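You operate a simulated robot arm through the tools that you are given. There is no shell and no other tool. Be economical: measure what you need, move in short steps, check, and stop when the job is done.

The job below is to be done with a simulated robot arm. You get a single attempt, and the scene is never put back.

TASK
Clamp the blue top injector from the long yellow rack and turn the bar dial to 800.
Fine: it goes into the steel holder; the letter dial goes to its letter and colour.

Only the result counts: the job must be done as asked and must still hold three seconds after the hand-in. Knocking over, shifting, dropping, spilling or breaking anything else fails it.

THE ROBOT
A 7-joint arm with a two-finger parallel gripper, fixed in place. Base frame: the origin is at the foot of the arm, x ahead of it, y to its left, z up. Units: m, rad, N and s.
Its first joint turns from -2.897 to 2.897 rad. Payload 4.4 kg.
Tool frame: the origin (TCP) lies between the finger pads and is the grasp point; the fingertips stand 0.023 m ahead of it; z points along the fingers, y is the line along which they close. The gripper opens to 0.094 m. The fingers are 0.038 m wide and 0.01 m thick; the gripper's body (0.054 by 0.096 m) begins 0.039 m behind the TCP.
Orientation is that of the tool frame in the base frame, as a unit quaternion [w, x, y, z]. With the fingers straight down and closing along the base's y, the tool's x points along the base's -x, its y along +y and its z along -z.

THE INTERFACE
- The arm moves only by the tool nudge_tool. Its argument "moves" is one flat list of numbers, 7 for each row, row after row: the shift along the tool's x, y, z in m, then the turn, a rotation vector about the tool's x, y, z in rad, then the finger opening in m, from 0 to 0.094. In form: [x, y, z, ax, ay, az, claw, x, y, z, ax, ay, az, claw, ...]. A call has 1 to 12 rows; each row shifts and turns the commanded pose from where the row before left it, along the tool's axes as they then stand. Each row takes 0.2 s and may step no farther than 0.05 m and 0.15 rad from the row before; otherwise, or with a gripper value out of range, the whole call is refused. Where a pose cannot be reached the arm comes as near as it can. A force on the tool above 40 N (or 10 N above the force at the start of the call, whichever is more), or a blocked arm, ends the call early, and 0.2 s more pass. The fingers move at their own pace (about 0.072 m/s each) and stop on an object; they squeeze with about 41 N. The grip force told is the motor's: it shows also when the fingers shut on nothing. Time passes only in rows, and 0.2 s behind the last, so rows that do not move let the fingers close. The reply holds the time, the measured pose of the TCP, the force on the tool along the base axes, the opening and the grip force, in the units named above and with some noise, with the torque about the TCP (base axes, N m) and any sound that the robot's microphone picked up.
- Cameras (640 x 400 px; columns grow to the right, rows downward): "scene" is fixed at [0.3985, 0.5012, 1.7072]; the picture's right is [-0.15, -0.99, 0.00], its down [-0.92, 0.14, -0.38] and it looks along [0.37, -0.06, -0.93] (base axes); focal length 365 px, centre (320, 200). "wrist" rides on the gripper at [0.086, 0.016, -0.074] in the tool frame; the picture's right is [-0.18, 0.98, 0.00], its down [-0.58, -0.11, -0.81] and it looks along [-0.79, -0.15, 0.59] (tool axes); focal length 243 px, centre (320, 200). There is no depth. A picture from a camera that has moved, and an enlarged one, comes with that camera's place and axes in the base frame and with its lens.
- get_image(camera): a new picture of that camera. No time passes.
- inspect(camera, box): a new picture of the part [left, top, right, bottom] of that camera's present view, enlarged. No time passes.
- sign_off(): hands the job in; it is judged then, once.

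Go step by step. Nothing tells you positions but the pictures and the camera data: compare them with the known pose of the tool, close in by small moves and look again before you grip or let go. The budget is 120 turns and 84 pictures, counting those below and the enlarged ones. Unless the task says otherwise, let go and move clear before handing in, and close with one line.

The tools are called as name(argument=value, ...) on one line, values as JSON. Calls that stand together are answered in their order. nudge_tool: Moves the arm, as the interface text tells. Its arguments: {"type":"object","properties":{"moves":{"type":"array","items":{"type":"number"}}},"required":["moves"]} The other tools are called the same way: get_image (camera) takes a picture; inspect (camera, box) takes an enlarged picture of a part of a camera's view; sign_off () hands the job in.

At the start:

```text
time: 0.0
ee_pos: [0.4939, 0.4577, 1.1925]
tcp_rot: [0.0, 0.0, 1.0, 0.0]
force: [-0.2, 0.3, 0.3]
moment: [0.02, 0.03, -0.02]
opening: 0.0938
grasp_force: 0.0
```

scene: 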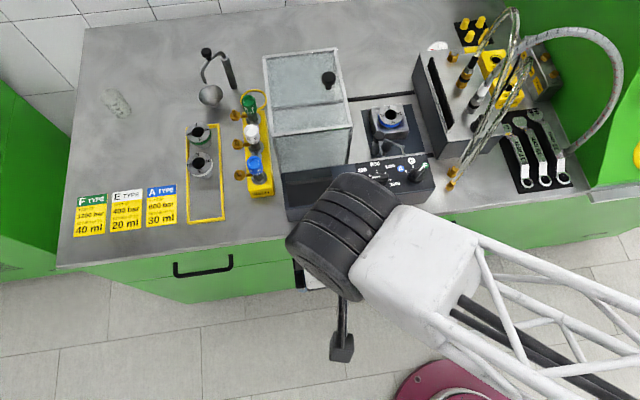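
wrist: 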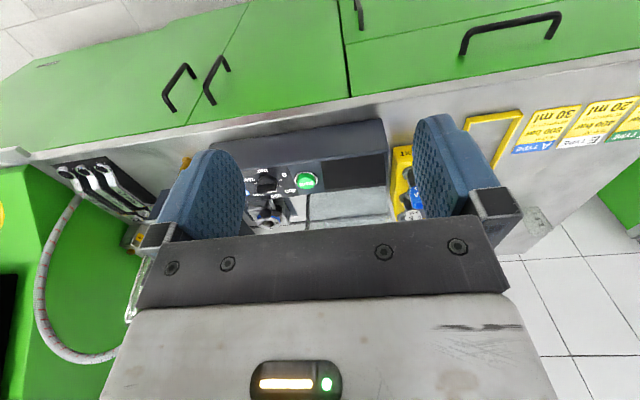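

I see a bench with a yellow rack holding green, white and blue injectors, a control panel with dials, and a steel holder near it. I'll enlarge the key areas first.

inspect(camera="scene", box=[180, 80, 300, 210])

inspect(camera="scene", box=[330, 80, 450, 210])

inspect(camera="scene", box=[60, 170, 240, 250])

inspect(camera="scene", box=[400, 10, 580, 200])

```text
3.08 times, centred on (240, 145) of scene
camera zoom: at [0.3985, 0.5012, 1.7072], right [-0.15, -0.99, 0.0], down [-0.92, 0.14, -0.38], along [0.37, -0.06, -0.93], focal length 1123 px, centre (566, 369)
```

zoom: 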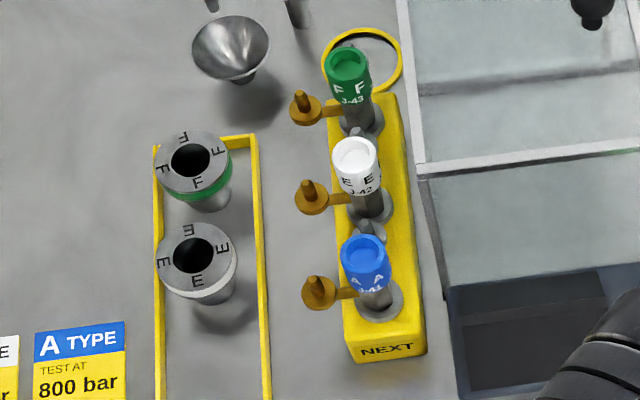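

```text
3.08 times, centred on (390, 145) of scene
camera zoom: at [0.3985, 0.5012, 1.7072], right [-0.15, -0.99, 0.0], down [-0.92, 0.14, -0.38], along [0.37, -0.06, -0.93], focal length 1123 px, centre (105, 369)
```

zoom: 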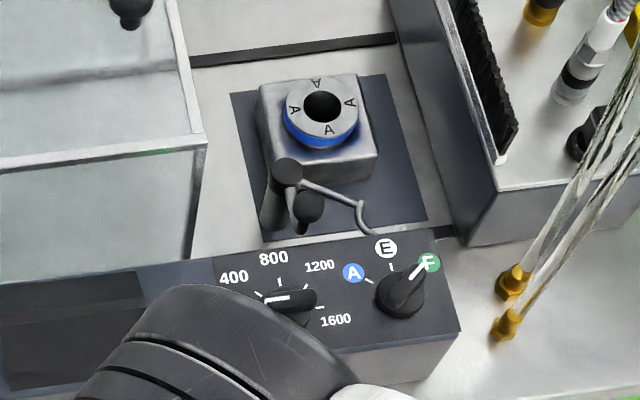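

```text
3.56 times, centred on (150, 210) of scene
camera zoom: at [0.3985, 0.5012, 1.7072], right [-0.15, -0.99, 0.0], down [-0.92, 0.14, -0.38], along [0.37, -0.06, -0.93], focal length 1297 px, centre (924, 164)
```

zoom: 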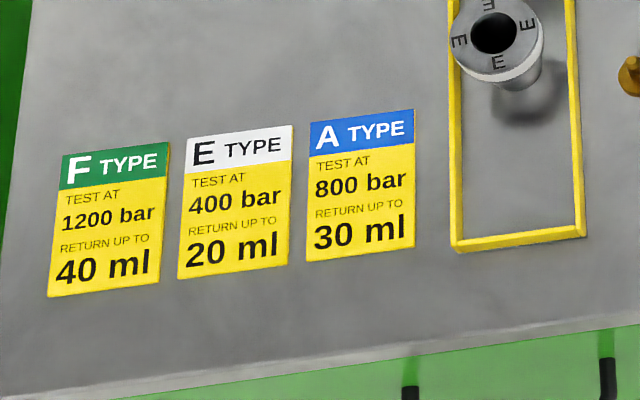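

```text
2.11 times, centred on (490, 105) of scene
camera zoom: at [0.3985, 0.5012, 1.7072], right [-0.15, -0.99, 0.0], down [-0.92, 0.14, -0.38], along [0.37, -0.06, -0.93], focal length 768 px, centre (-38, 400)
```

zoom: 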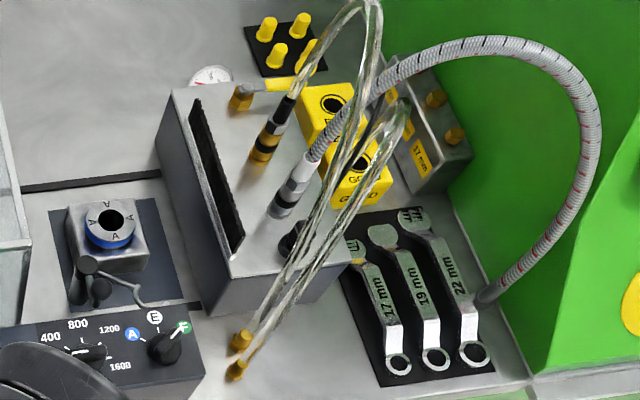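

The injectors' tops seem to be near z≈1.0, blue at about (0.79, 0.58), the holder at about (0.87, 0.26), and the dials at about (0.73, 0.31) and (0.73, 0.23). I'll move to look at the holder and the dials from nearer.

nudge_tool(moves=[-0.021, -0.042, -0.006, 0, 0, 0, 0.094, -0.021, -0.042, -0.006, 0, 0, 0, 0.094, -0.021, -0.042, -0.006, 0, 0, 0, 0.094, -0.021, -0.042, -0.006, 0, 0, 0, 0.094, -0.021, -0.042, -0.006, 0, 0, 0, 0.094, 0, 0, 0, 0, 0, 0, 0.094])

get_image(camera="wrist")

get_image(camera="scene")

```text
time: 1.4
ee_pos: [0.6015, 0.2448, 1.2252]
tcp_rot: [0.0, 0.0, 1.0, 0.0]
force: [0.7, -0.1, 0.5]
moment: [-0.01, 0.0, -0.02]
opening: 0.094
grasp_force: 0.0
```

```text
77 pictures are left
camera wrist: at [0.5144, 0.2629, 1.3005], right [0.18, 0.98, 0.0], down [0.58, -0.11, 0.81], along [0.79, -0.15, -0.59], focal length 243 px, centre (320, 200)
```

wrist: 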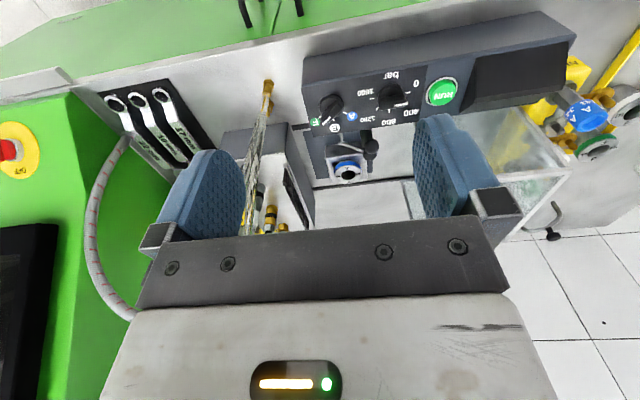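

```text
76 pictures are left
```

scene: 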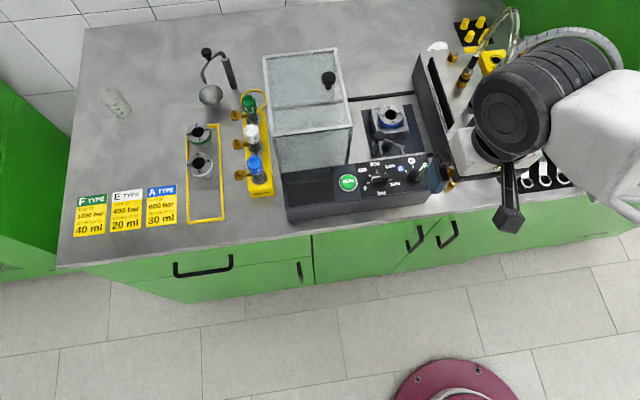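

inspect(camera="scene", box=[330, 90, 450, 220])

inspect(camera="wrist", box=[290, 50, 450, 200])

```text
3.08 times, centred on (390, 155) of scene
camera zoom: at [0.3985, 0.5012, 1.7072], right [-0.15, -0.99, 0.0], down [-0.92, 0.14, -0.38], along [0.37, -0.06, -0.93], focal length 1123 px, centre (105, 338)
```

zoom: 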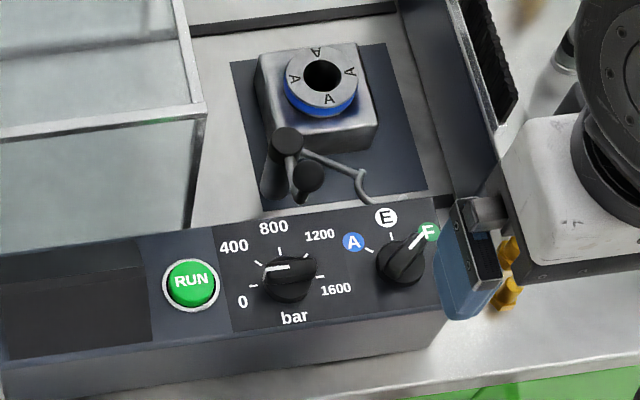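

```text
2.67 times, centred on (370, 125) of wrist
camera zoom: at [0.5144, 0.2629, 1.3005], right [0.18, 0.98, 0.0], down [0.58, -0.11, 0.81], along [0.79, -0.15, -0.59], focal length 647 px, centre (187, 400)
```

zoom: 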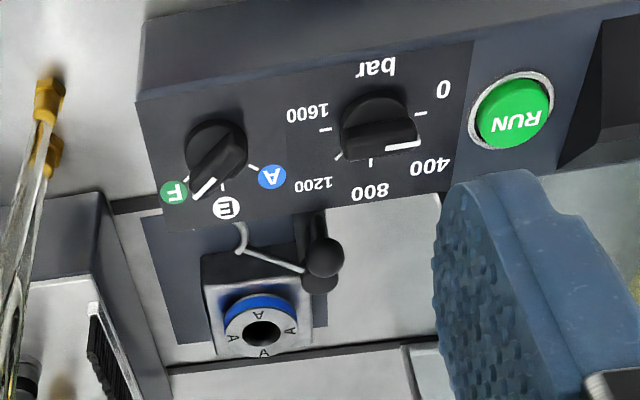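

Triangulating both views, the panel top is roughly level at z≈0.985, with the bar dial at about (0.714, 0.325), the letter dial at about (0.712, 0.244), and the holder hole at about (0.893, 0.253, 0.961). I'll zoom in on the holder's lever and the dials.

inspect(camera="wrist", box=[310, 120, 390, 190])

inspect(camera="wrist", box=[310, 65, 430, 140])

inspect(camera="scene", box=[360, 95, 430, 165])

inspect(camera="scene", box=[350, 150, 440, 210])

inspect(camera="scene", box=[225, 80, 285, 205])

```text
5.71 times, centred on (350, 155) of wrist
camera zoom: at [0.5144, 0.2629, 1.3005], right [0.18, 0.98, 0.0], down [0.58, -0.11, 0.81], along [0.79, -0.15, -0.59], focal length 1386 px, centre (149, 457)
```

zoom: 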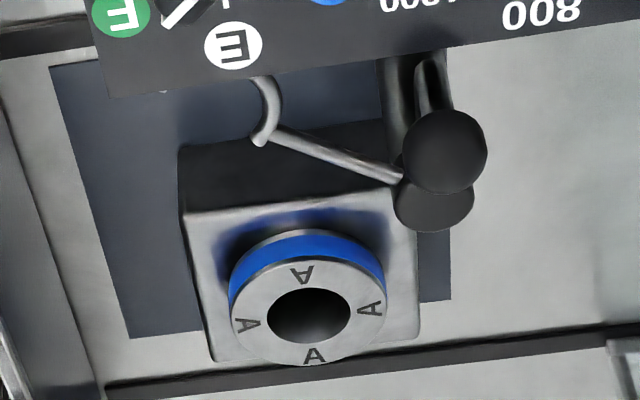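

```text
5.33 times, centred on (370, 102) of wrist
camera zoom: at [0.5144, 0.2629, 1.3005], right [0.18, 0.98, 0.0], down [0.58, -0.11, 0.81], along [0.79, -0.15, -0.59], focal length 1294 px, centre (53, 720)
```

zoom: 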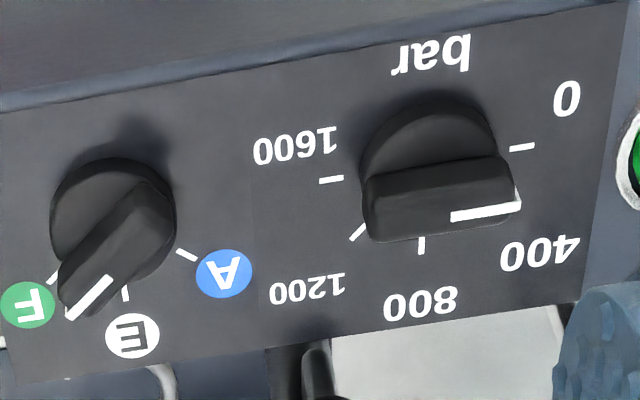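

```text
5.71 times, centred on (395, 130) of scene
camera zoom: at [0.3985, 0.5012, 1.7072], right [-0.15, -0.99, 0.0], down [-0.92, 0.14, -0.38], along [0.37, -0.06, -0.93], focal length 2085 px, centre (-109, 600)
```

zoom: 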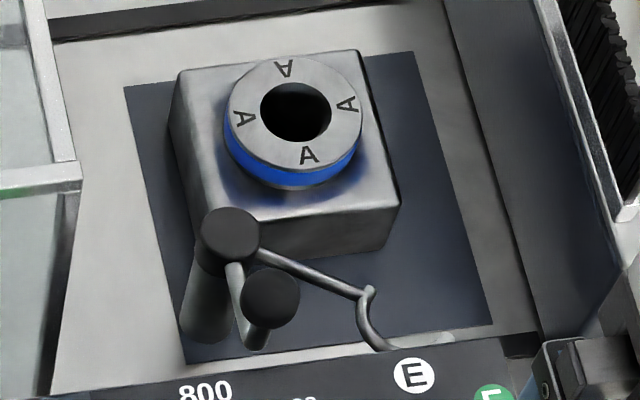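

```text
6.67 times, centred on (395, 180) of scene
camera zoom: at [0.3985, 0.5012, 1.7072], right [-0.15, -0.99, 0.0], down [-0.92, 0.14, -0.38], along [0.37, -0.06, -0.93], focal length 2432 px, centre (-180, 333)
```

zoom: 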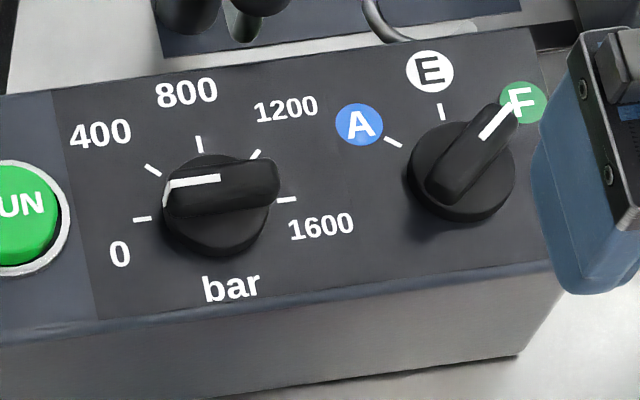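

```text
3.20 times, centred on (255, 142) of scene
camera zoom: at [0.3985, 0.5012, 1.7072], right [-0.15, -0.99, 0.0], down [-0.92, 0.14, -0.38], along [0.37, -0.06, -0.93], focal length 1168 px, centre (528, 384)
```

zoom: 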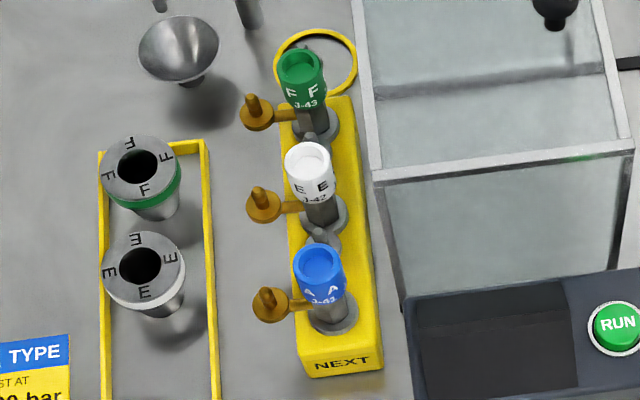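

The bar dial now points at 0 (ticks 45° apart, 800 toward +x). The letter dial points at F, with A about 100° counter‑clockwise from there. I'll go above the bar dial, then yaw so the fingers close across its blade.

nudge_tool(moves=[-0.027, 0.0198, 0.03, 0, 0, 0, 0.05, -0.027, 0.0198, 0.03, 0, 0, 0, 0.05, -0.027, 0.0198, 0.03, 0, 0, 0, 0.05, -0.027, 0.0198, 0.03, 0, 0, 0, 0.05, 0, 0, 0, 0, 0, 0, 0.05])

nudge_tool(moves=[0, 0, 0, 0, 0, -0.1428, 0.05, 0, 0, 0, 0, 0, -0.1428, 0.05, 0, 0, 0, 0, 0, -0.1428, 0.05, 0, 0, 0, 0, 0, -0.1428, 0.05, 0, 0, 0, 0, 0, -0.1428, 0.05, 0, 0, 0, 0, 0, -0.1428, 0.05, 0, 0, 0, 0, 0, -0.1428, 0.05, 0, 0, 0, 0, 0, -0.1428, 0.05, 0, 0, 0, 0, 0, -0.1428, 0.05, 0, 0, 0, 0, 0, -0.1428, 0.05, 0, 0, 0, 0, 0, -0.1428, 0.05, 0, 0, 0, 0, 0, 0, 0.05])

get_image(camera="wrist")

get_image(camera="scene")

```text
time: 2.6
ee_pos: [0.7106, 0.3274, 1.1058]
tcp_rot: [0.001, 0.0, 1.0, 0.0]
force: [0.1, 0.3, 0.2]
moment: [-0.01, 0.01, -0.01]
opening: 0.05
grasp_force: 0.0
```

```text
time: 5.2
ee_pos: [0.7062, 0.3283, 1.1041]
tcp_rot: [0.0, -0.707, 0.708, -0.001]
force: [0.0, -0.6, 0.3]
moment: [-0.02, 0.01, -0.01]
opening: 0.0502
grasp_force: 0.1
```

```text
68 pictures are left
camera wrist: at [0.6905, 0.2418, 1.1784], right [-0.98, 0.18, 0.0], down [0.11, 0.58, 0.81], along [0.15, 0.79, -0.59], focal length 243 px, centre (320, 200)
```

wrist: 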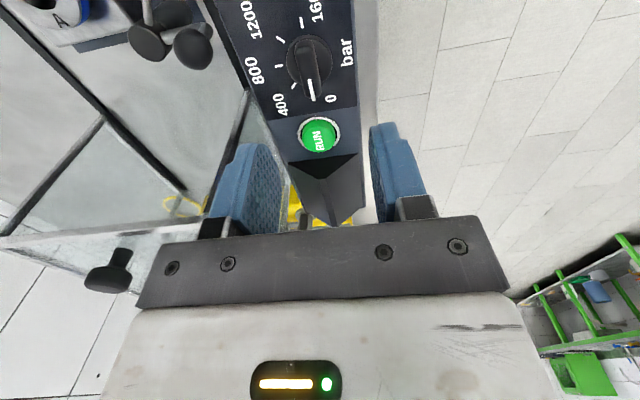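

```text
67 pictures are left
```

scene: 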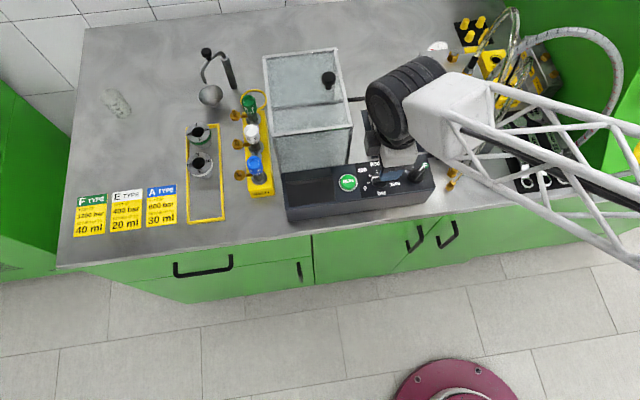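

The yaw is right and the dial blade lies along y below the fingers. I'll make a small correction and descend around the blade, keeping the tips above the panel.

nudge_tool(moves=[0.006, -0.004, 0.03, 0, 0, 0, 0.05, 0, 0, 0.03, 0, 0, 0, 0.05, 0, 0, 0.018, 0, 0, 0, 0.05, 0, 0, 0, 0, 0, 0, 0.05])

inspect(camera="scene", box=[340, 130, 440, 215])

get_image(camera="wrist")

```text
time: 6.2
ee_pos: [0.7098, 0.3211, 1.0241]
tcp_rot: [0.001, -0.706, 0.708, 0.0]
force: [-0.6, 0.1, 0.3]
moment: [-0.02, 0.0, -0.01]
opening: 0.0498
grasp_force: 0.1
```

```text
4.71 times, centred on (390, 172) of scene
camera zoom: at [0.3985, 0.5012, 1.7072], right [-0.15, -0.99, 0.0], down [-0.92, 0.14, -0.38], along [0.37, -0.06, -0.93], focal length 1717 px, centre (-9, 329)
```

zoom: 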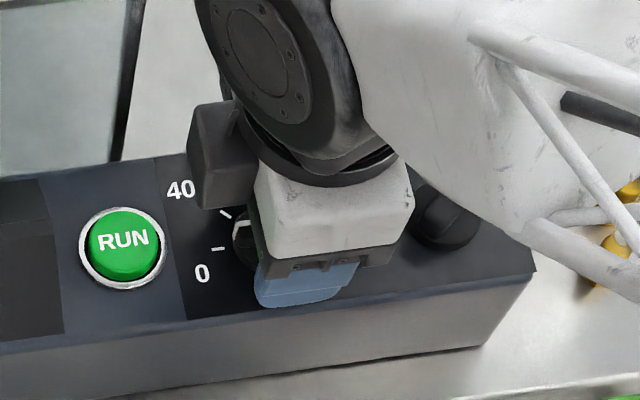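

```text
65 pictures are left
camera wrist: at [0.6939, 0.2359, 1.0991], right [-0.98, 0.19, 0.0], down [0.11, 0.58, 0.81], along [0.15, 0.79, -0.59], focal length 243 px, centre (320, 200)
```

wrist: 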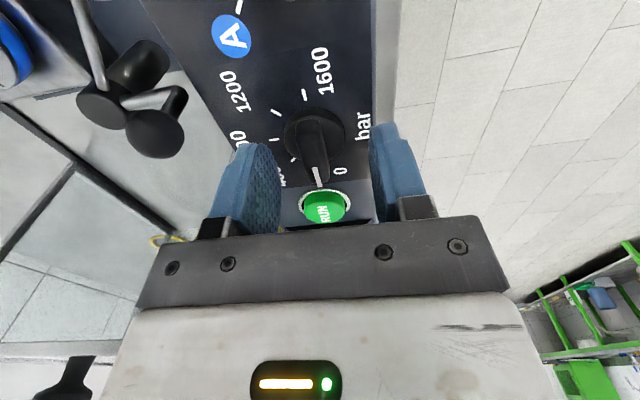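

The blade sits centred between the pads. I'll go down another 4 mm and close.

nudge_tool(moves=[0, 0, 0.004, 0, 0, 0, 0.05, 0, 0, 0, 0, 0, 0, 0.0, 0, 0, 0, 0, 0, 0, 0.0, 0, 0, 0, 0, 0, 0, 0.0])

get_image(camera="wrist")

```text
time: 7.0
ee_pos: [0.714, 0.3216, 1.021]
tcp_rot: [0.002, -0.706, 0.708, -0.001]
force: [43.9, 6.0, -17.5]
moment: [0.37, -0.4, -0.06]
opening: 0.0128
grasp_force: 40.7
stopped in row 3: the force on the tool passed its limit at 51 N (the readings are from after the stop); the commanded pose is now the measured one
```

```text
64 pictures are left
camera wrist: at [0.6969, 0.2352, 1.0955], right [-0.98, 0.19, -0.01], down [0.11, 0.58, 0.81], along [0.15, 0.79, -0.59], focal length 243 px, centre (320, 200)
```

wrist: 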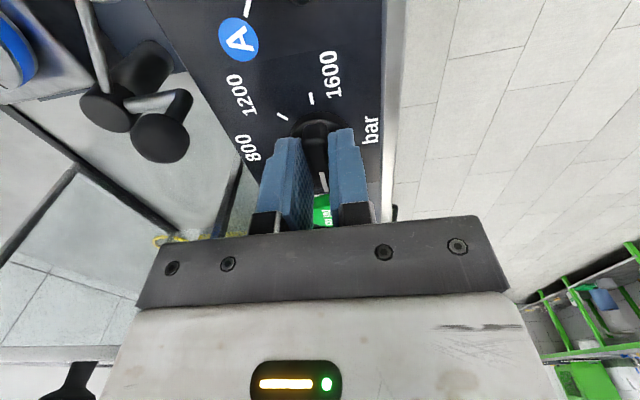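

The blade is gripped but the arm sits slightly off in x, since it is being pulled to +x. I'll relax that way a little.

nudge_tool(moves=[0, -0.001, 0, 0, 0, 0, 0.0, 0, 0, 0, 0, 0, 0, 0.0])

```text
time: 7.6
ee_pos: [0.7131, 0.3208, 1.0224]
tcp_rot: [0.002, -0.707, 0.708, -0.001]
force: [49.6, -11.6, -13.1]
moment: [0.67, -0.54, -0.12]
opening: 0.0129
grasp_force: 45.1
```

nudge_tool(moves=[0, -0.002, 0, 0, 0, 0, 0.0, 0, 0, 0, 0, 0, 0, 0.0])

```text
time: 8.2
ee_pos: [0.7134, 0.3203, 1.0203]
tcp_rot: [0.001, -0.707, 0.708, -0.001]
force: [-1.2, -6.6, 7.3]
moment: [-0.2, 0.32, 0.02]
opening: 0.0128
grasp_force: 45.2
```

The force has settled with the tool x at 0.7134. Now I'll turn the dial clockwise in stages, watching the side force.

nudge_tool(moves=[0, 0, 0, 0, 0, 0.1, 0.0, 0, 0, 0, 0, 0, 0.1, 0.0, 0, 0, 0, 0, 0, 0.1, 0.0, 0, 0, 0, 0, 0, 0, 0.0])

```text
time: 9.0
ee_pos: [0.7141, 0.3221, 1.0214]
tcp_rot: [0.0, -0.605, 0.797, -0.001]
force: [-15.6, 0.7, 4.8]
moment: [0.47, 0.21, 0.01]
opening: 0.0131
grasp_force: 44.9
stopped in row 3: the force on the tool passed its limit at 43 N (the readings are from after the stop); the commanded pose is now the measured one
```

nudge_tool(moves=[0, 0, 0, 0, 0, 0.1, 0.0, 0, 0, 0, 0, 0, 0.1, 0.0])

get_image(camera="wrist")

```text
time: 9.6
ee_pos: [0.7135, 0.3224, 1.0208]
tcp_rot: [0.002, -0.521, 0.853, 0.0]
force: [-23.6, 13.7, 8.5]
moment: [-0.97, 1.07, 0.04]
opening: 0.0128
grasp_force: 45.0
```

```text
63 pictures are left
camera wrist: at [0.6592, 0.2523, 1.0956], right [-0.79, 0.61, 0.0], down [0.36, 0.47, 0.81], along [0.49, 0.64, -0.59], focal length 243 px, centre (320, 200)
```

wrist: 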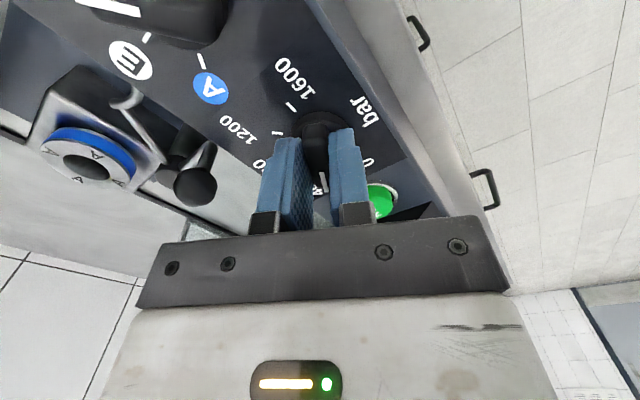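

The dial follows. I'll keep turning with a small lateral correction of +1 mm along tool y.

nudge_tool(moves=[0, 0.001, 0, 0, 0, 0.1, 0.0, 0, 0, 0, 0, 0, 0.1, 0.0])

nudge_tool(moves=[0, 0, 0, 0, 0, 0.1, 0.0, 0, 0, 0, 0, 0, 0.1, 0.0])

```text
time: 10.2
ee_pos: [0.7115, 0.3208, 1.0213]
tcp_rot: [0.001, -0.434, 0.901, -0.001]
force: [-18.6, 5.8, 13.1]
moment: [-0.83, 1.18, 0.03]
opening: 0.013
grasp_force: 45.1
```

```text
time: 10.8
ee_pos: [0.713, 0.3216, 1.019]
tcp_rot: [0.001, -0.342, 0.94, 0.001]
force: [-26.1, 15.7, 15.8]
moment: [-0.02, 0.83, 0.08]
opening: 0.013
grasp_force: 45.3
```

nudge_tool(moves=[0, 0.0012, 0, 0, 0, 0.1, 0.0, 0, 0, 0, 0, 0, 0.1, 0.0])

nudge_tool(moves=[0, 0, 0, 0, 0, 0.1, 0.0, 0, 0, 0, 0, 0, 0.1, 0.0])

```text
time: 11.4
ee_pos: [0.7124, 0.322, 1.0217]
tcp_rot: [0.0, -0.247, 0.969, 0.001]
force: [-23.1, 2.1, 10.3]
moment: [0.63, -0.63, 0.02]
opening: 0.0129
grasp_force: 45.3
```

```text
time: 12.0
ee_pos: [0.7128, 0.3213, 1.0206]
tcp_rot: [0.001, -0.148, 0.989, -0.001]
force: [-9.1, -10.8, 10.0]
moment: [-0.36, 0.77, -0.01]
opening: 0.0131
grasp_force: 45.5
```

nudge_tool(moves=[0, 0, 0, 0, 0, 0.1, 0.0, 0, 0, 0, 0, 0, 0.1, 0.0, 0, 0, 0, 0, 0, 0.097, 0.0, 0, 0, 0, 0, 0, 0, 0.0])

get_image(camera="wrist")

```text
time: 13.0
ee_pos: [0.7128, 0.3234, 1.0204]
tcp_rot: [0.001, 0.001, 1.0, 0.0]
force: [-29.7, -3.8, 15.5]
moment: [-0.13, 0.85, -0.04]
opening: 0.0129
grasp_force: 45.0
```

```text
62 pictures are left
camera wrist: at [0.6256, 0.3396, 1.0956], right [0.18, 0.98, 0.0], down [0.58, -0.11, 0.81], along [0.79, -0.15, -0.59], focal length 243 px, centre (320, 200)
```

wrist: 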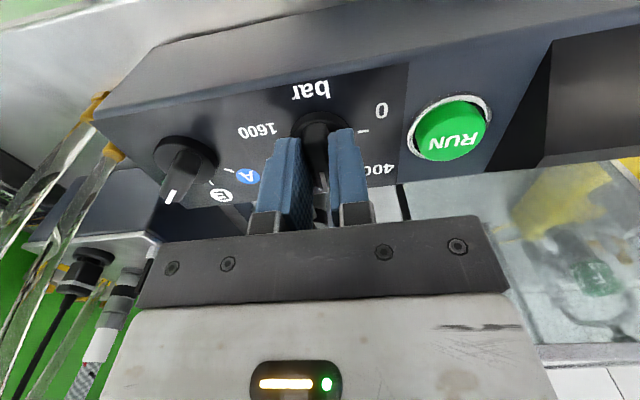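

The dial should be at 800. I'll open, lift, and look.

nudge_tool(moves=[0, 0, 0, 0, 0, 0, 0.05, 0, 0, 0, 0, 0, 0, 0.05, 0, 0, -0.03, 0, 0, 0, 0.05, 0, 0, -0.04, 0, 0, 0, 0.05, 0, -0.04, 0, 0, 0, 0, 0.05, 0, -0.042, 0, 0, 0, 0, 0.05, 0, 0, 0, 0, 0, 0, 0.05])

get_image(camera="wrist")

inspect(camera="scene", box=[340, 140, 440, 215])

```text
time: 14.6
ee_pos: [0.7127, 0.2418, 1.0869]
tcp_rot: [0.001, -0.001, 1.0, 0.0]
force: [1.0, 0.4, -0.5]
moment: [-0.03, 0.0, 0.03]
opening: 0.05
grasp_force: 0.0
```

```text
61 pictures are left
camera wrist: at [0.6254, 0.2591, 1.1623], right [0.18, 0.98, 0.0], down [0.58, -0.11, 0.81], along [0.79, -0.15, -0.59], focal length 243 px, centre (320, 200)
```

wrist: 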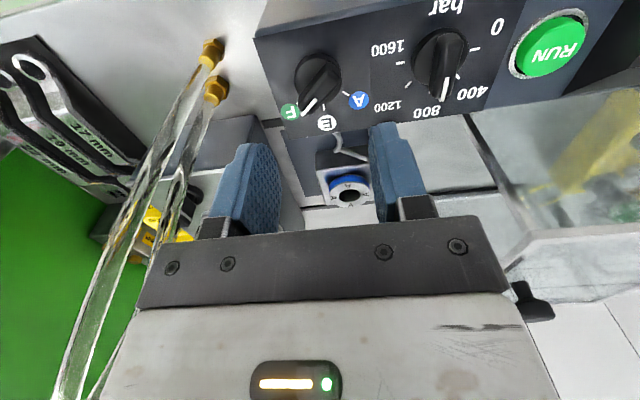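

```text
5.33 times, centred on (390, 178) of scene
camera zoom: at [0.3985, 0.5012, 1.7072], right [-0.15, -0.99, 0.0], down [-0.92, 0.14, -0.38], along [0.37, -0.06, -0.93], focal length 1946 px, centre (-53, 320)
```

zoom: 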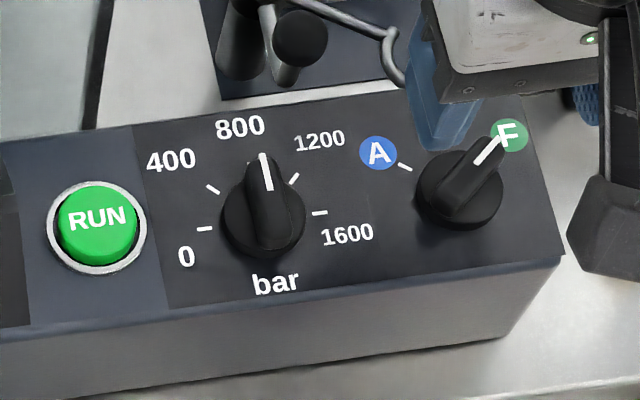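

The bar dial reads 800. Next is the letter dial: yaw +50° to match its blade at F, then descend.

nudge_tool(moves=[0, -0.001, 0, 0, 0, 0.145, 0.05, 0, 0, 0, 0, 0, 0.145, 0.05, 0, 0, 0, 0, 0, 0.145, 0.05, 0, 0, 0, 0, 0, 0.145, 0.05, 0, 0, 0, 0, 0, 0.145, 0.05, 0, 0, 0, 0, 0, 0.145, 0.05, 0, 0, 0.03, 0, 0, 0, 0.05, 0, 0, 0, 0, 0, 0, 0.05])

get_image(camera="wrist")

get_image(camera="scene")

```text
time: 16.4
ee_pos: [0.712, 0.2374, 1.061]
tcp_rot: [0.0, 0.421, 0.907, 0.001]
force: [-0.8, -0.4, -0.1]
moment: [0.05, 0.0, 0.01]
opening: 0.0502
grasp_force: 0.1
```

```text
59 pictures are left
camera wrist: at [0.6681, 0.316, 1.1361], right [0.87, 0.49, 0.0], down [0.29, -0.52, 0.81], along [0.4, -0.7, -0.59], focal length 243 px, centre (320, 200)
```

wrist: 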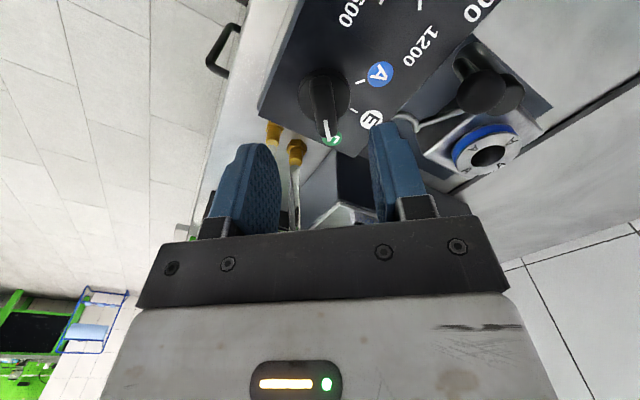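

```text
58 pictures are left
```

scene: 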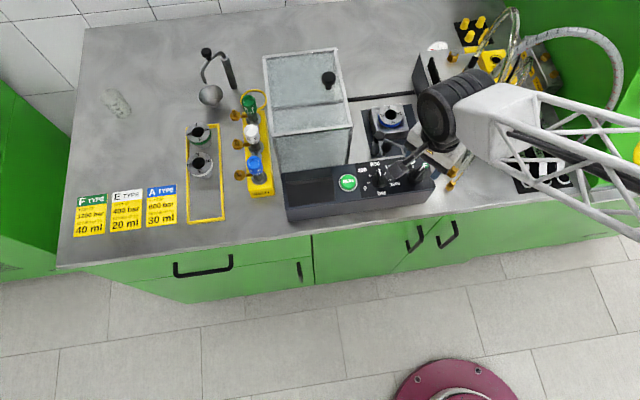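

The blade is nearly aligned. I'll shift 3 mm along tool y, trim the yaw slightly and descend.

nudge_tool(moves=[0, 0.003, 0.02, 0, 0, -0.03, 0.05, 0, 0, 0.019, 0, 0, 0, 0.05, 0, 0, 0, 0, 0, 0, 0.05])

get_image(camera="wrist")

```text
time: 17.2
ee_pos: [0.7131, 0.2409, 1.0217]
tcp_rot: [0.0, 0.407, 0.914, 0.001]
force: [1.1, 0.5, 0.1]
moment: [-0.01, 0.02, 0.0]
opening: 0.0499
grasp_force: 0.1
```

```text
57 pictures are left
camera wrist: at [0.6672, 0.3173, 1.0964], right [0.85, 0.52, 0.0], down [0.31, -0.51, 0.81], along [0.42, -0.69, -0.59], focal length 243 px, centre (320, 200)
```

wrist: 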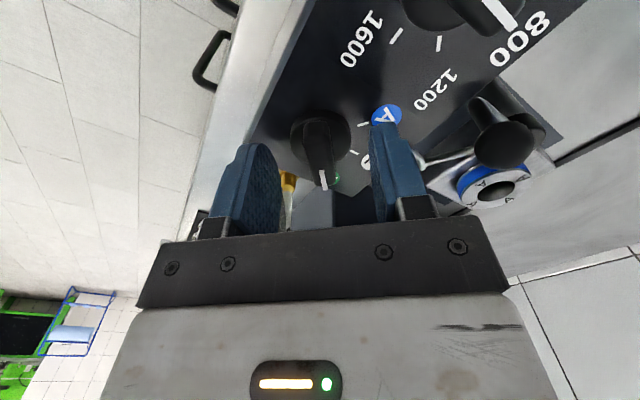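

The blade is centred, so I'm closing on it.

nudge_tool(moves=[0, 0, 0.001, 0, 0, 0, 0.02, 0, 0, 0, 0, 0, 0, 0.02, 0, 0, 0, 0, 0, 0, 0.0])

```text
time: 18.0
ee_pos: [0.7147, 0.2416, 1.0192]
tcp_rot: [0.0, 0.407, 0.913, 0.001]
force: [1.0, 5.0, -1.0]
moment: [0.0, 0.04, -0.04]
opening: 0.0129
grasp_force: 44.9
```

Gripped with little side force. Turning counter‑clockwise towards A.

nudge_tool(moves=[0, 0, 0, 0, 0, -0.1, 0.0, 0, 0, 0, 0, 0, -0.1, 0.0, 0, 0, 0, 0, 0, -0.1, 0.0, 0, 0, 0, 0, 0, -0.1, 0.0])

nudge_tool(moves=[0, 0, 0, 0, 0, -0.1, 0.0, 0, 0, 0, 0, 0, -0.1, 0.0, 0, 0, 0, 0, 0, -0.1, 0.0, 0, 0, 0, 0, 0, -0.1, 0.0])

```text
time: 19.0
ee_pos: [0.7138, 0.2407, 1.0212]
tcp_rot: [0.0, 0.234, 0.972, 0.0]
force: [-11.3, 0.4, 8.1]
moment: [-0.02, 0.28, -0.03]
opening: 0.0131
grasp_force: 44.9
stopped in row 4: the force on the tool passed its limit at 40 N (the readings are from after the stop); the commanded pose is now the measured one
```

```text
time: 20.0
ee_pos: [0.7146, 0.2407, 1.0211]
tcp_rot: [0.0, 0.035, 0.999, 0.0]
force: [-28.2, -3.2, 16.8]
moment: [-0.06, 0.29, 0.03]
opening: 0.0132
grasp_force: 44.9
```

nudge_tool(moves=[0.001, 0, -0.0005, 0, 0, -0.1, 0.0, 0, 0, 0, 0, 0, -0.1, 0.0, 0, 0, 0, 0, 0, -0.1, 0.0, 0, 0, 0, 0, 0, -0.1, 0.0])

nudge_tool(moves=[0, 0, 0, 0, 0, -0.1, 0.0, 0, 0, 0, 0, 0, -0.1, 0.0, 0, 0, 0, 0, 0, -0.1, 0.0])

get_image(camera="wrist")

```text
time: 21.0
ee_pos: [0.7148, 0.2411, 1.0221]
tcp_rot: [0.0, -0.163, 0.987, 0.0]
force: [21.6, 7.2, -4.0]
moment: [0.39, -1.35, -0.03]
opening: 0.0128
grasp_force: 45.2
```

```text
time: 21.8
ee_pos: [0.713, 0.2398, 1.0207]
tcp_rot: [0.0, -0.304, 0.953, 0.0]
force: [13.4, 2.6, -3.4]
moment: [-0.01, -0.19, 0.02]
opening: 0.0129
grasp_force: 45.3
stopped in row 3: the force on the tool passed its limit at 41 N (the readings are from after the stop); the commanded pose is now the measured one
```

```text
56 pictures are left
camera wrist: at [0.6336, 0.2044, 1.096], right [-0.42, 0.91, 0.0], down [0.54, 0.25, 0.81], along [0.73, 0.34, -0.59], focal length 243 px, centre (320, 200)
```

wrist: 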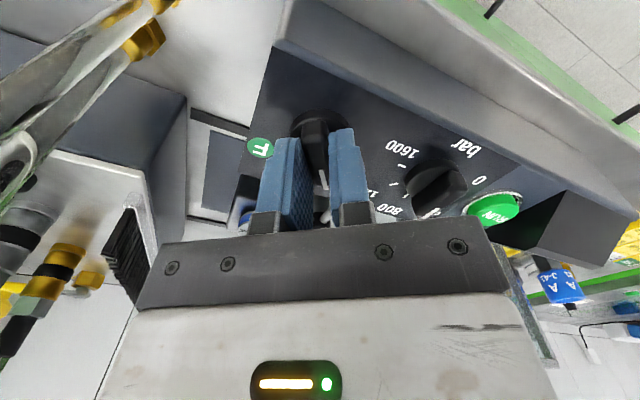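

nudge_tool(moves=[0, 0, 0, 0, 0, -0.1, 0.0, 0, 0, 0, 0, 0, -0.1, 0.0, 0, 0, 0, 0, 0, -0.04, 0.0, 0, 0, 0, 0, 0, 0, 0.0])

get_image(camera="wrist")

inspect(camera="scene", box=[340, 140, 440, 215])

```text
time: 22.8
ee_pos: [0.7143, 0.2411, 1.021]
tcp_rot: [-0.001, -0.416, 0.91, 0.001]
force: [32.2, 5.4, -8.4]
moment: [-0.25, -0.28, -0.01]
opening: 0.0131
grasp_force: 45.0
```

```text
55 pictures are left
camera wrist: at [0.6447, 0.1864, 1.096], right [-0.62, 0.78, 0.0], down [0.46, 0.37, 0.81], along [0.63, 0.5, -0.59], focal length 243 px, centre (320, 200)
```

wrist: 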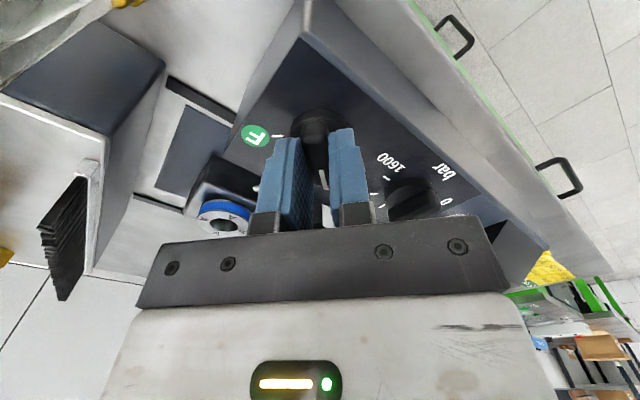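

```text
5.33 times, centred on (390, 178) of scene
camera zoom: at [0.3985, 0.5012, 1.7072], right [-0.15, -0.99, 0.0], down [-0.92, 0.14, -0.38], along [0.37, -0.06, -0.93], focal length 1946 px, centre (-53, 320)
```

zoom: 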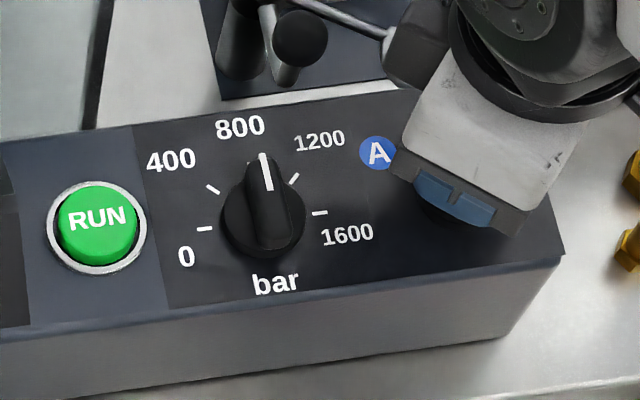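

The yaw is now −49°, so the pointer should be at A. I'll let go, lift, unwind the yaw and check.

nudge_tool(moves=[0, 0, 0, 0, 0, 0, 0.05, 0, 0, 0, 0, 0, 0, 0.05, 0, 0, -0.03, 0, 0, 0, 0.05, 0, 0, -0.04, 0, 0, 0, 0.05, 0, 0, -0.03, 0, 0, 0.14, 0.05, 0, 0, -0.03, 0, 0, 0.14, 0.05, 0, 0, -0.03, 0, 0, 0.14, 0.05, 0, 0, 0, 0, 0, 0.14, 0.05, 0, 0, 0, 0, 0, 0.14, 0.05, 0, 0, 0, 0, 0, 0.14, 0.05, 0.04, 0, 0, 0, 0, 0.018, 0.05, 0.04, 0, 0, 0, 0, 0, 0.05])

get_image(camera="wrist")

inspect(camera="scene", box=[340, 140, 440, 215])

```text
time: 25.4
ee_pos: [0.6329, 0.2416, 1.1817]
tcp_rot: [0.0, 0.001, 1.0, 0.0]
force: [-0.7, 0.4, -1.0]
moment: [-0.03, 0.01, 0.01]
opening: 0.05
grasp_force: 0.1
```

```text
53 pictures are left
camera wrist: at [0.5464, 0.2588, 1.2567], right [0.18, 0.98, 0.0], down [0.58, -0.11, 0.81], along [0.79, -0.15, -0.59], focal length 243 px, centre (320, 200)
```

wrist: 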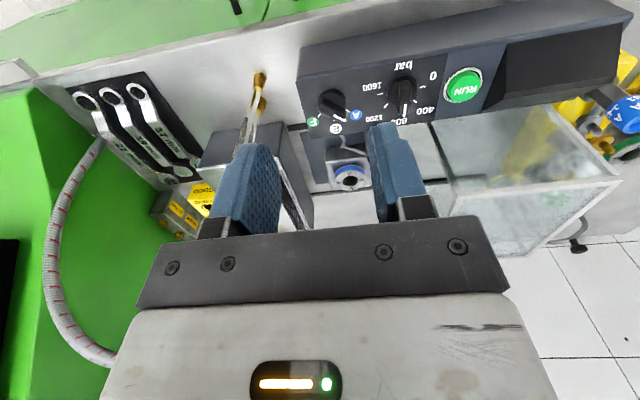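

```text
5.33 times, centred on (390, 178) of scene
camera zoom: at [0.3985, 0.5012, 1.7072], right [-0.15, -0.99, 0.0], down [-0.92, 0.14, -0.38], along [0.37, -0.06, -0.93], focal length 1946 px, centre (-53, 320)
```

zoom: 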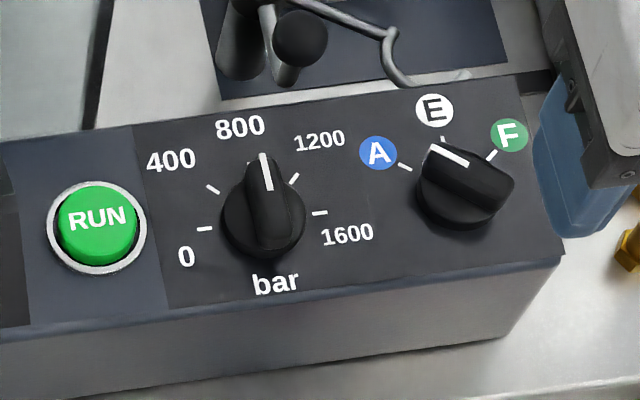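

Both dials are set (800 and A). Now I'll move over to view the blue injector.

nudge_tool(moves=[0, 0.047, 0, 0, 0, 0, 0.07, 0, 0.047, 0, 0, 0, 0, 0.07, 0, 0.047, 0, 0, 0, 0, 0.07, 0, 0.047, 0, 0, 0, 0, 0.07, 0, 0.047, 0, 0, 0, 0, 0.07, 0, 0.047, 0, 0, 0, 0, 0.07, 0, 0.047, 0, 0, 0, 0, 0.07, 0, 0, 0, 0, 0, 0, 0.07])

get_image(camera="wrist")

get_image(camera="scene")

```text
time: 27.2
ee_pos: [0.6362, 0.569, 1.1802]
tcp_rot: [0.0, 0.0, 1.0, 0.001]
force: [0.6, -0.5, 0.2]
moment: [0.0, -0.04, 0.01]
opening: 0.0701
grasp_force: 0.0
```

```text
51 pictures are left
camera wrist: at [0.5485, 0.5865, 1.2545], right [0.18, 0.98, 0.0], down [0.58, -0.11, 0.81], along [0.79, -0.15, -0.59], focal length 243 px, centre (320, 200)
```

wrist: 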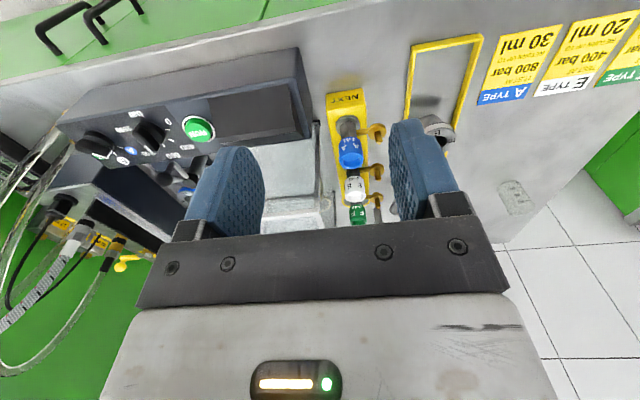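

```text
50 pictures are left
```

scene: 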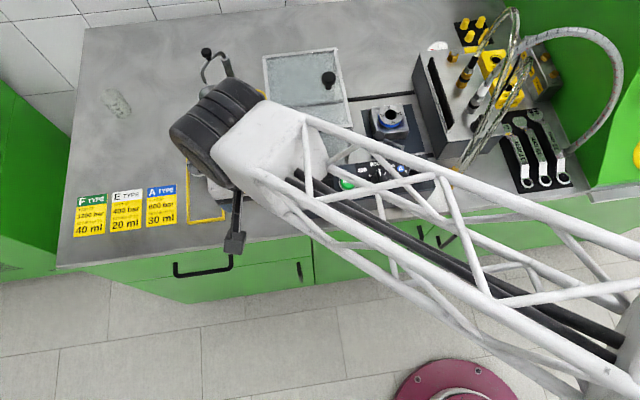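

inspect(camera="wrist", box=[310, 80, 410, 220])

inspect(camera="wrist", box=[320, 85, 400, 180])

```text
2.86 times, centred on (360, 150) of wrist
camera zoom: at [0.5485, 0.5865, 1.2545], right [0.18, 0.98, 0.0], down [0.58, -0.11, 0.81], along [0.79, -0.15, -0.59], focal length 693 px, centre (206, 343)
```

zoom: 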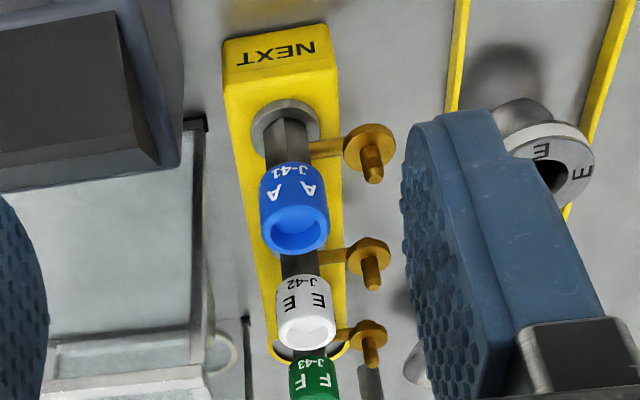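

```text
4.21 times, centred on (360, 132) of wrist
camera zoom: at [0.5485, 0.5865, 1.2545], right [0.18, 0.98, 0.0], down [0.58, -0.11, 0.81], along [0.79, -0.15, -0.59], focal length 1022 px, centre (152, 484)
```

zoom: 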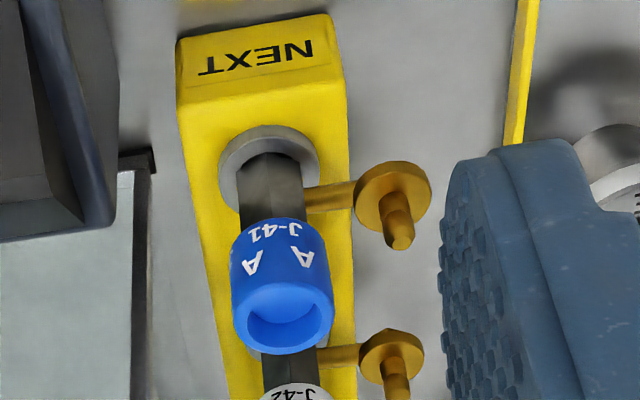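

I'll zoom in on the clamp lever before grasping, since its mechanism matters for where the injector goes.

inspect(camera="scene", box=[366, 125, 406, 162])

inspect(camera="wrist", box=[130, 150, 200, 200])

```text
10.81 times, centred on (386, 144) of scene
camera zoom: at [0.3985, 0.5012, 1.7072], right [-0.15, -0.99, 0.0], down [-0.92, 0.14, -0.38], along [0.37, -0.06, -0.93], focal length 3944 px, centre (-394, 811)
```

zoom: 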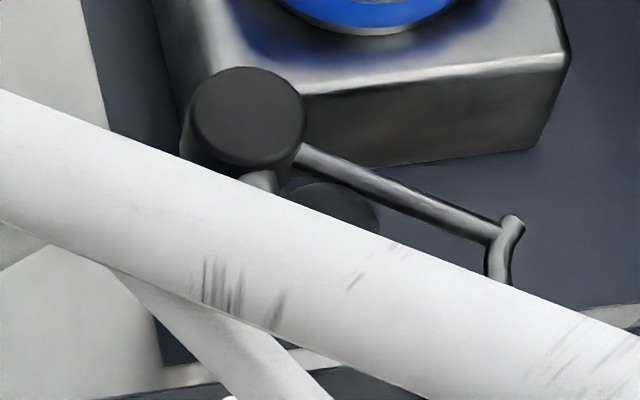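

```text
8.00 times, centred on (165, 175) of wrist
camera zoom: at [0.5485, 0.5865, 1.2545], right [0.18, 0.98, 0.0], down [0.58, -0.11, 0.81], along [0.79, -0.15, -0.59], focal length 1941 px, centre (1560, 400)
```

zoom: 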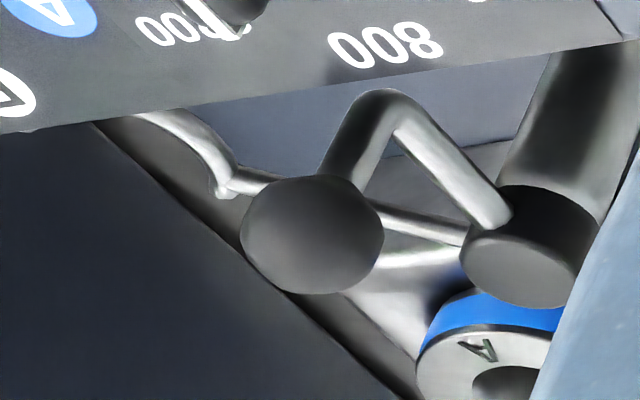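

The clamp is a hub on a post with a fork arm and a bent-up ball handle; swinging it about 90° counter‑clockwise brings the fork to the hole. First I'll approach the blue injector.

nudge_tool(moves=[-0.0363, 0.005, 0.026, 0, 0, 0, 0.07, -0.0363, 0.005, 0.026, 0, 0, 0, 0.07, -0.0363, 0.005, 0.026, 0, 0, 0, 0.07, 0, 0, 0, 0, 0, 0, 0.07])

get_image(camera="wrist")

inspect(camera="scene", box=[190, 80, 310, 210])

```text
time: 28.2
ee_pos: [0.7424, 0.5841, 1.1008]
tcp_rot: [-0.001, 0.0, 1.0, 0.0]
force: [0.6, -0.4, -0.1]
moment: [0.01, 0.01, -0.01]
opening: 0.0699
grasp_force: 0.2
```

```text
45 pictures are left
camera wrist: at [0.6549, 0.601, 1.1762], right [0.18, 0.98, 0.0], down [0.58, -0.11, 0.81], along [0.79, -0.15, -0.59], focal length 243 px, centre (320, 200)
```

wrist: 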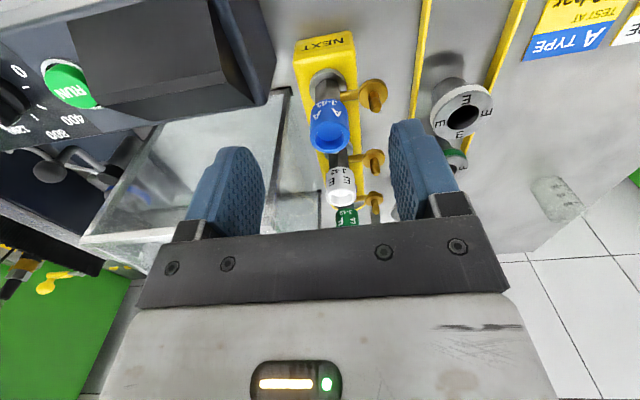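

```text
3.08 times, centred on (250, 145) of scene
camera zoom: at [0.3985, 0.5012, 1.7072], right [-0.15, -0.99, 0.0], down [-0.92, 0.14, -0.38], along [0.37, -0.06, -0.93], focal length 1123 px, centre (535, 369)
```

zoom: 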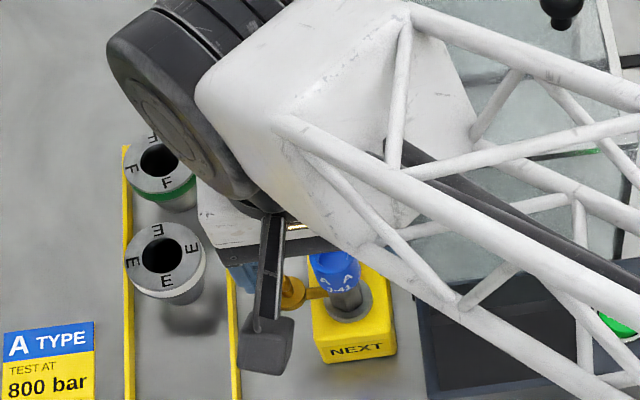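

The cap top is at about (0.775, 0.586, 1.028). A yaw-0 grasp would bring the gripper body too close to the tank corner at (0.80, 0.54, 1.08), so I'll yaw +90° and close along x.

nudge_tool(moves=[0, 0, 0, 0, 0, 0.1428, 0.05, 0, 0, 0, 0, 0, 0.1428, 0.05, 0, 0, 0, 0, 0, 0.1428, 0.05, 0, 0, 0, 0, 0, 0.1428, 0.05, 0, 0, 0, 0, 0, 0.1428, 0.05, 0, 0, 0, 0, 0, 0.1428, 0.05, 0, 0, 0, 0, 0, 0.1428, 0.05, 0, 0, 0, 0, 0, 0.1428, 0.05, 0, 0, 0, 0, 0, 0.1428, 0.05, 0, 0, 0, 0, 0, 0.1428, 0.05, 0, 0, 0, 0, 0, 0.1428, 0.05, 0, 0, 0, 0, 0, 0, 0.05])

nudge_tool(moves=[0.002, 0.032, 0.015, 0, 0, 0, 0.05, 0, 0, 0, 0, 0, 0, 0.05])

get_image(camera="wrist")

inspect(camera="scene", box=[190, 80, 310, 210])

```text
time: 30.8
ee_pos: [0.7418, 0.5839, 1.103]
tcp_rot: [0.0, 0.707, 0.707, 0.0]
force: [1.1, 0.4, -0.3]
moment: [-0.03, -0.01, -0.01]
opening: 0.0498
grasp_force: 0.1
```

```text
time: 31.4
ee_pos: [0.7752, 0.5851, 1.0879]
tcp_rot: [0.001, 0.707, 0.707, 0.0]
force: [-0.1, -0.7, 0.6]
moment: [-0.02, 0.0, -0.01]
opening: 0.0501
grasp_force: 0.1
```

```text
43 pictures are left
camera wrist: at [0.7914, 0.673, 1.1636], right [0.98, -0.18, 0.0], down [-0.11, -0.58, 0.81], along [-0.15, -0.79, -0.59], focal length 243 px, centre (320, 200)
```

wrist: 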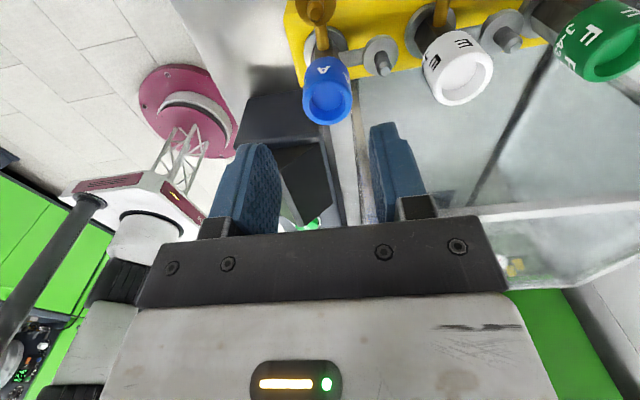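

```text
3.08 times, centred on (250, 145) of scene
camera zoom: at [0.3985, 0.5012, 1.7072], right [-0.15, -0.99, 0.0], down [-0.92, 0.14, -0.38], along [0.37, -0.06, -0.93], focal length 1123 px, centre (535, 369)
```

zoom: 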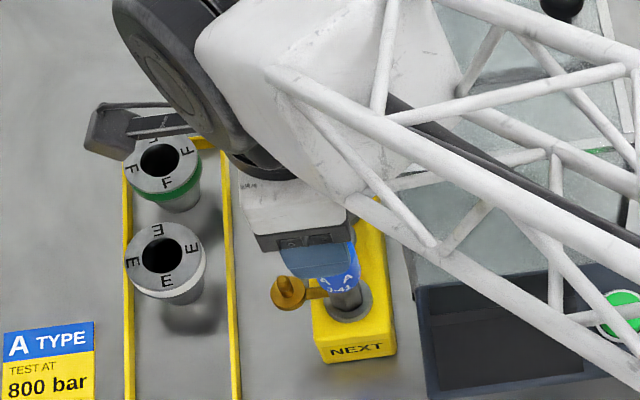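

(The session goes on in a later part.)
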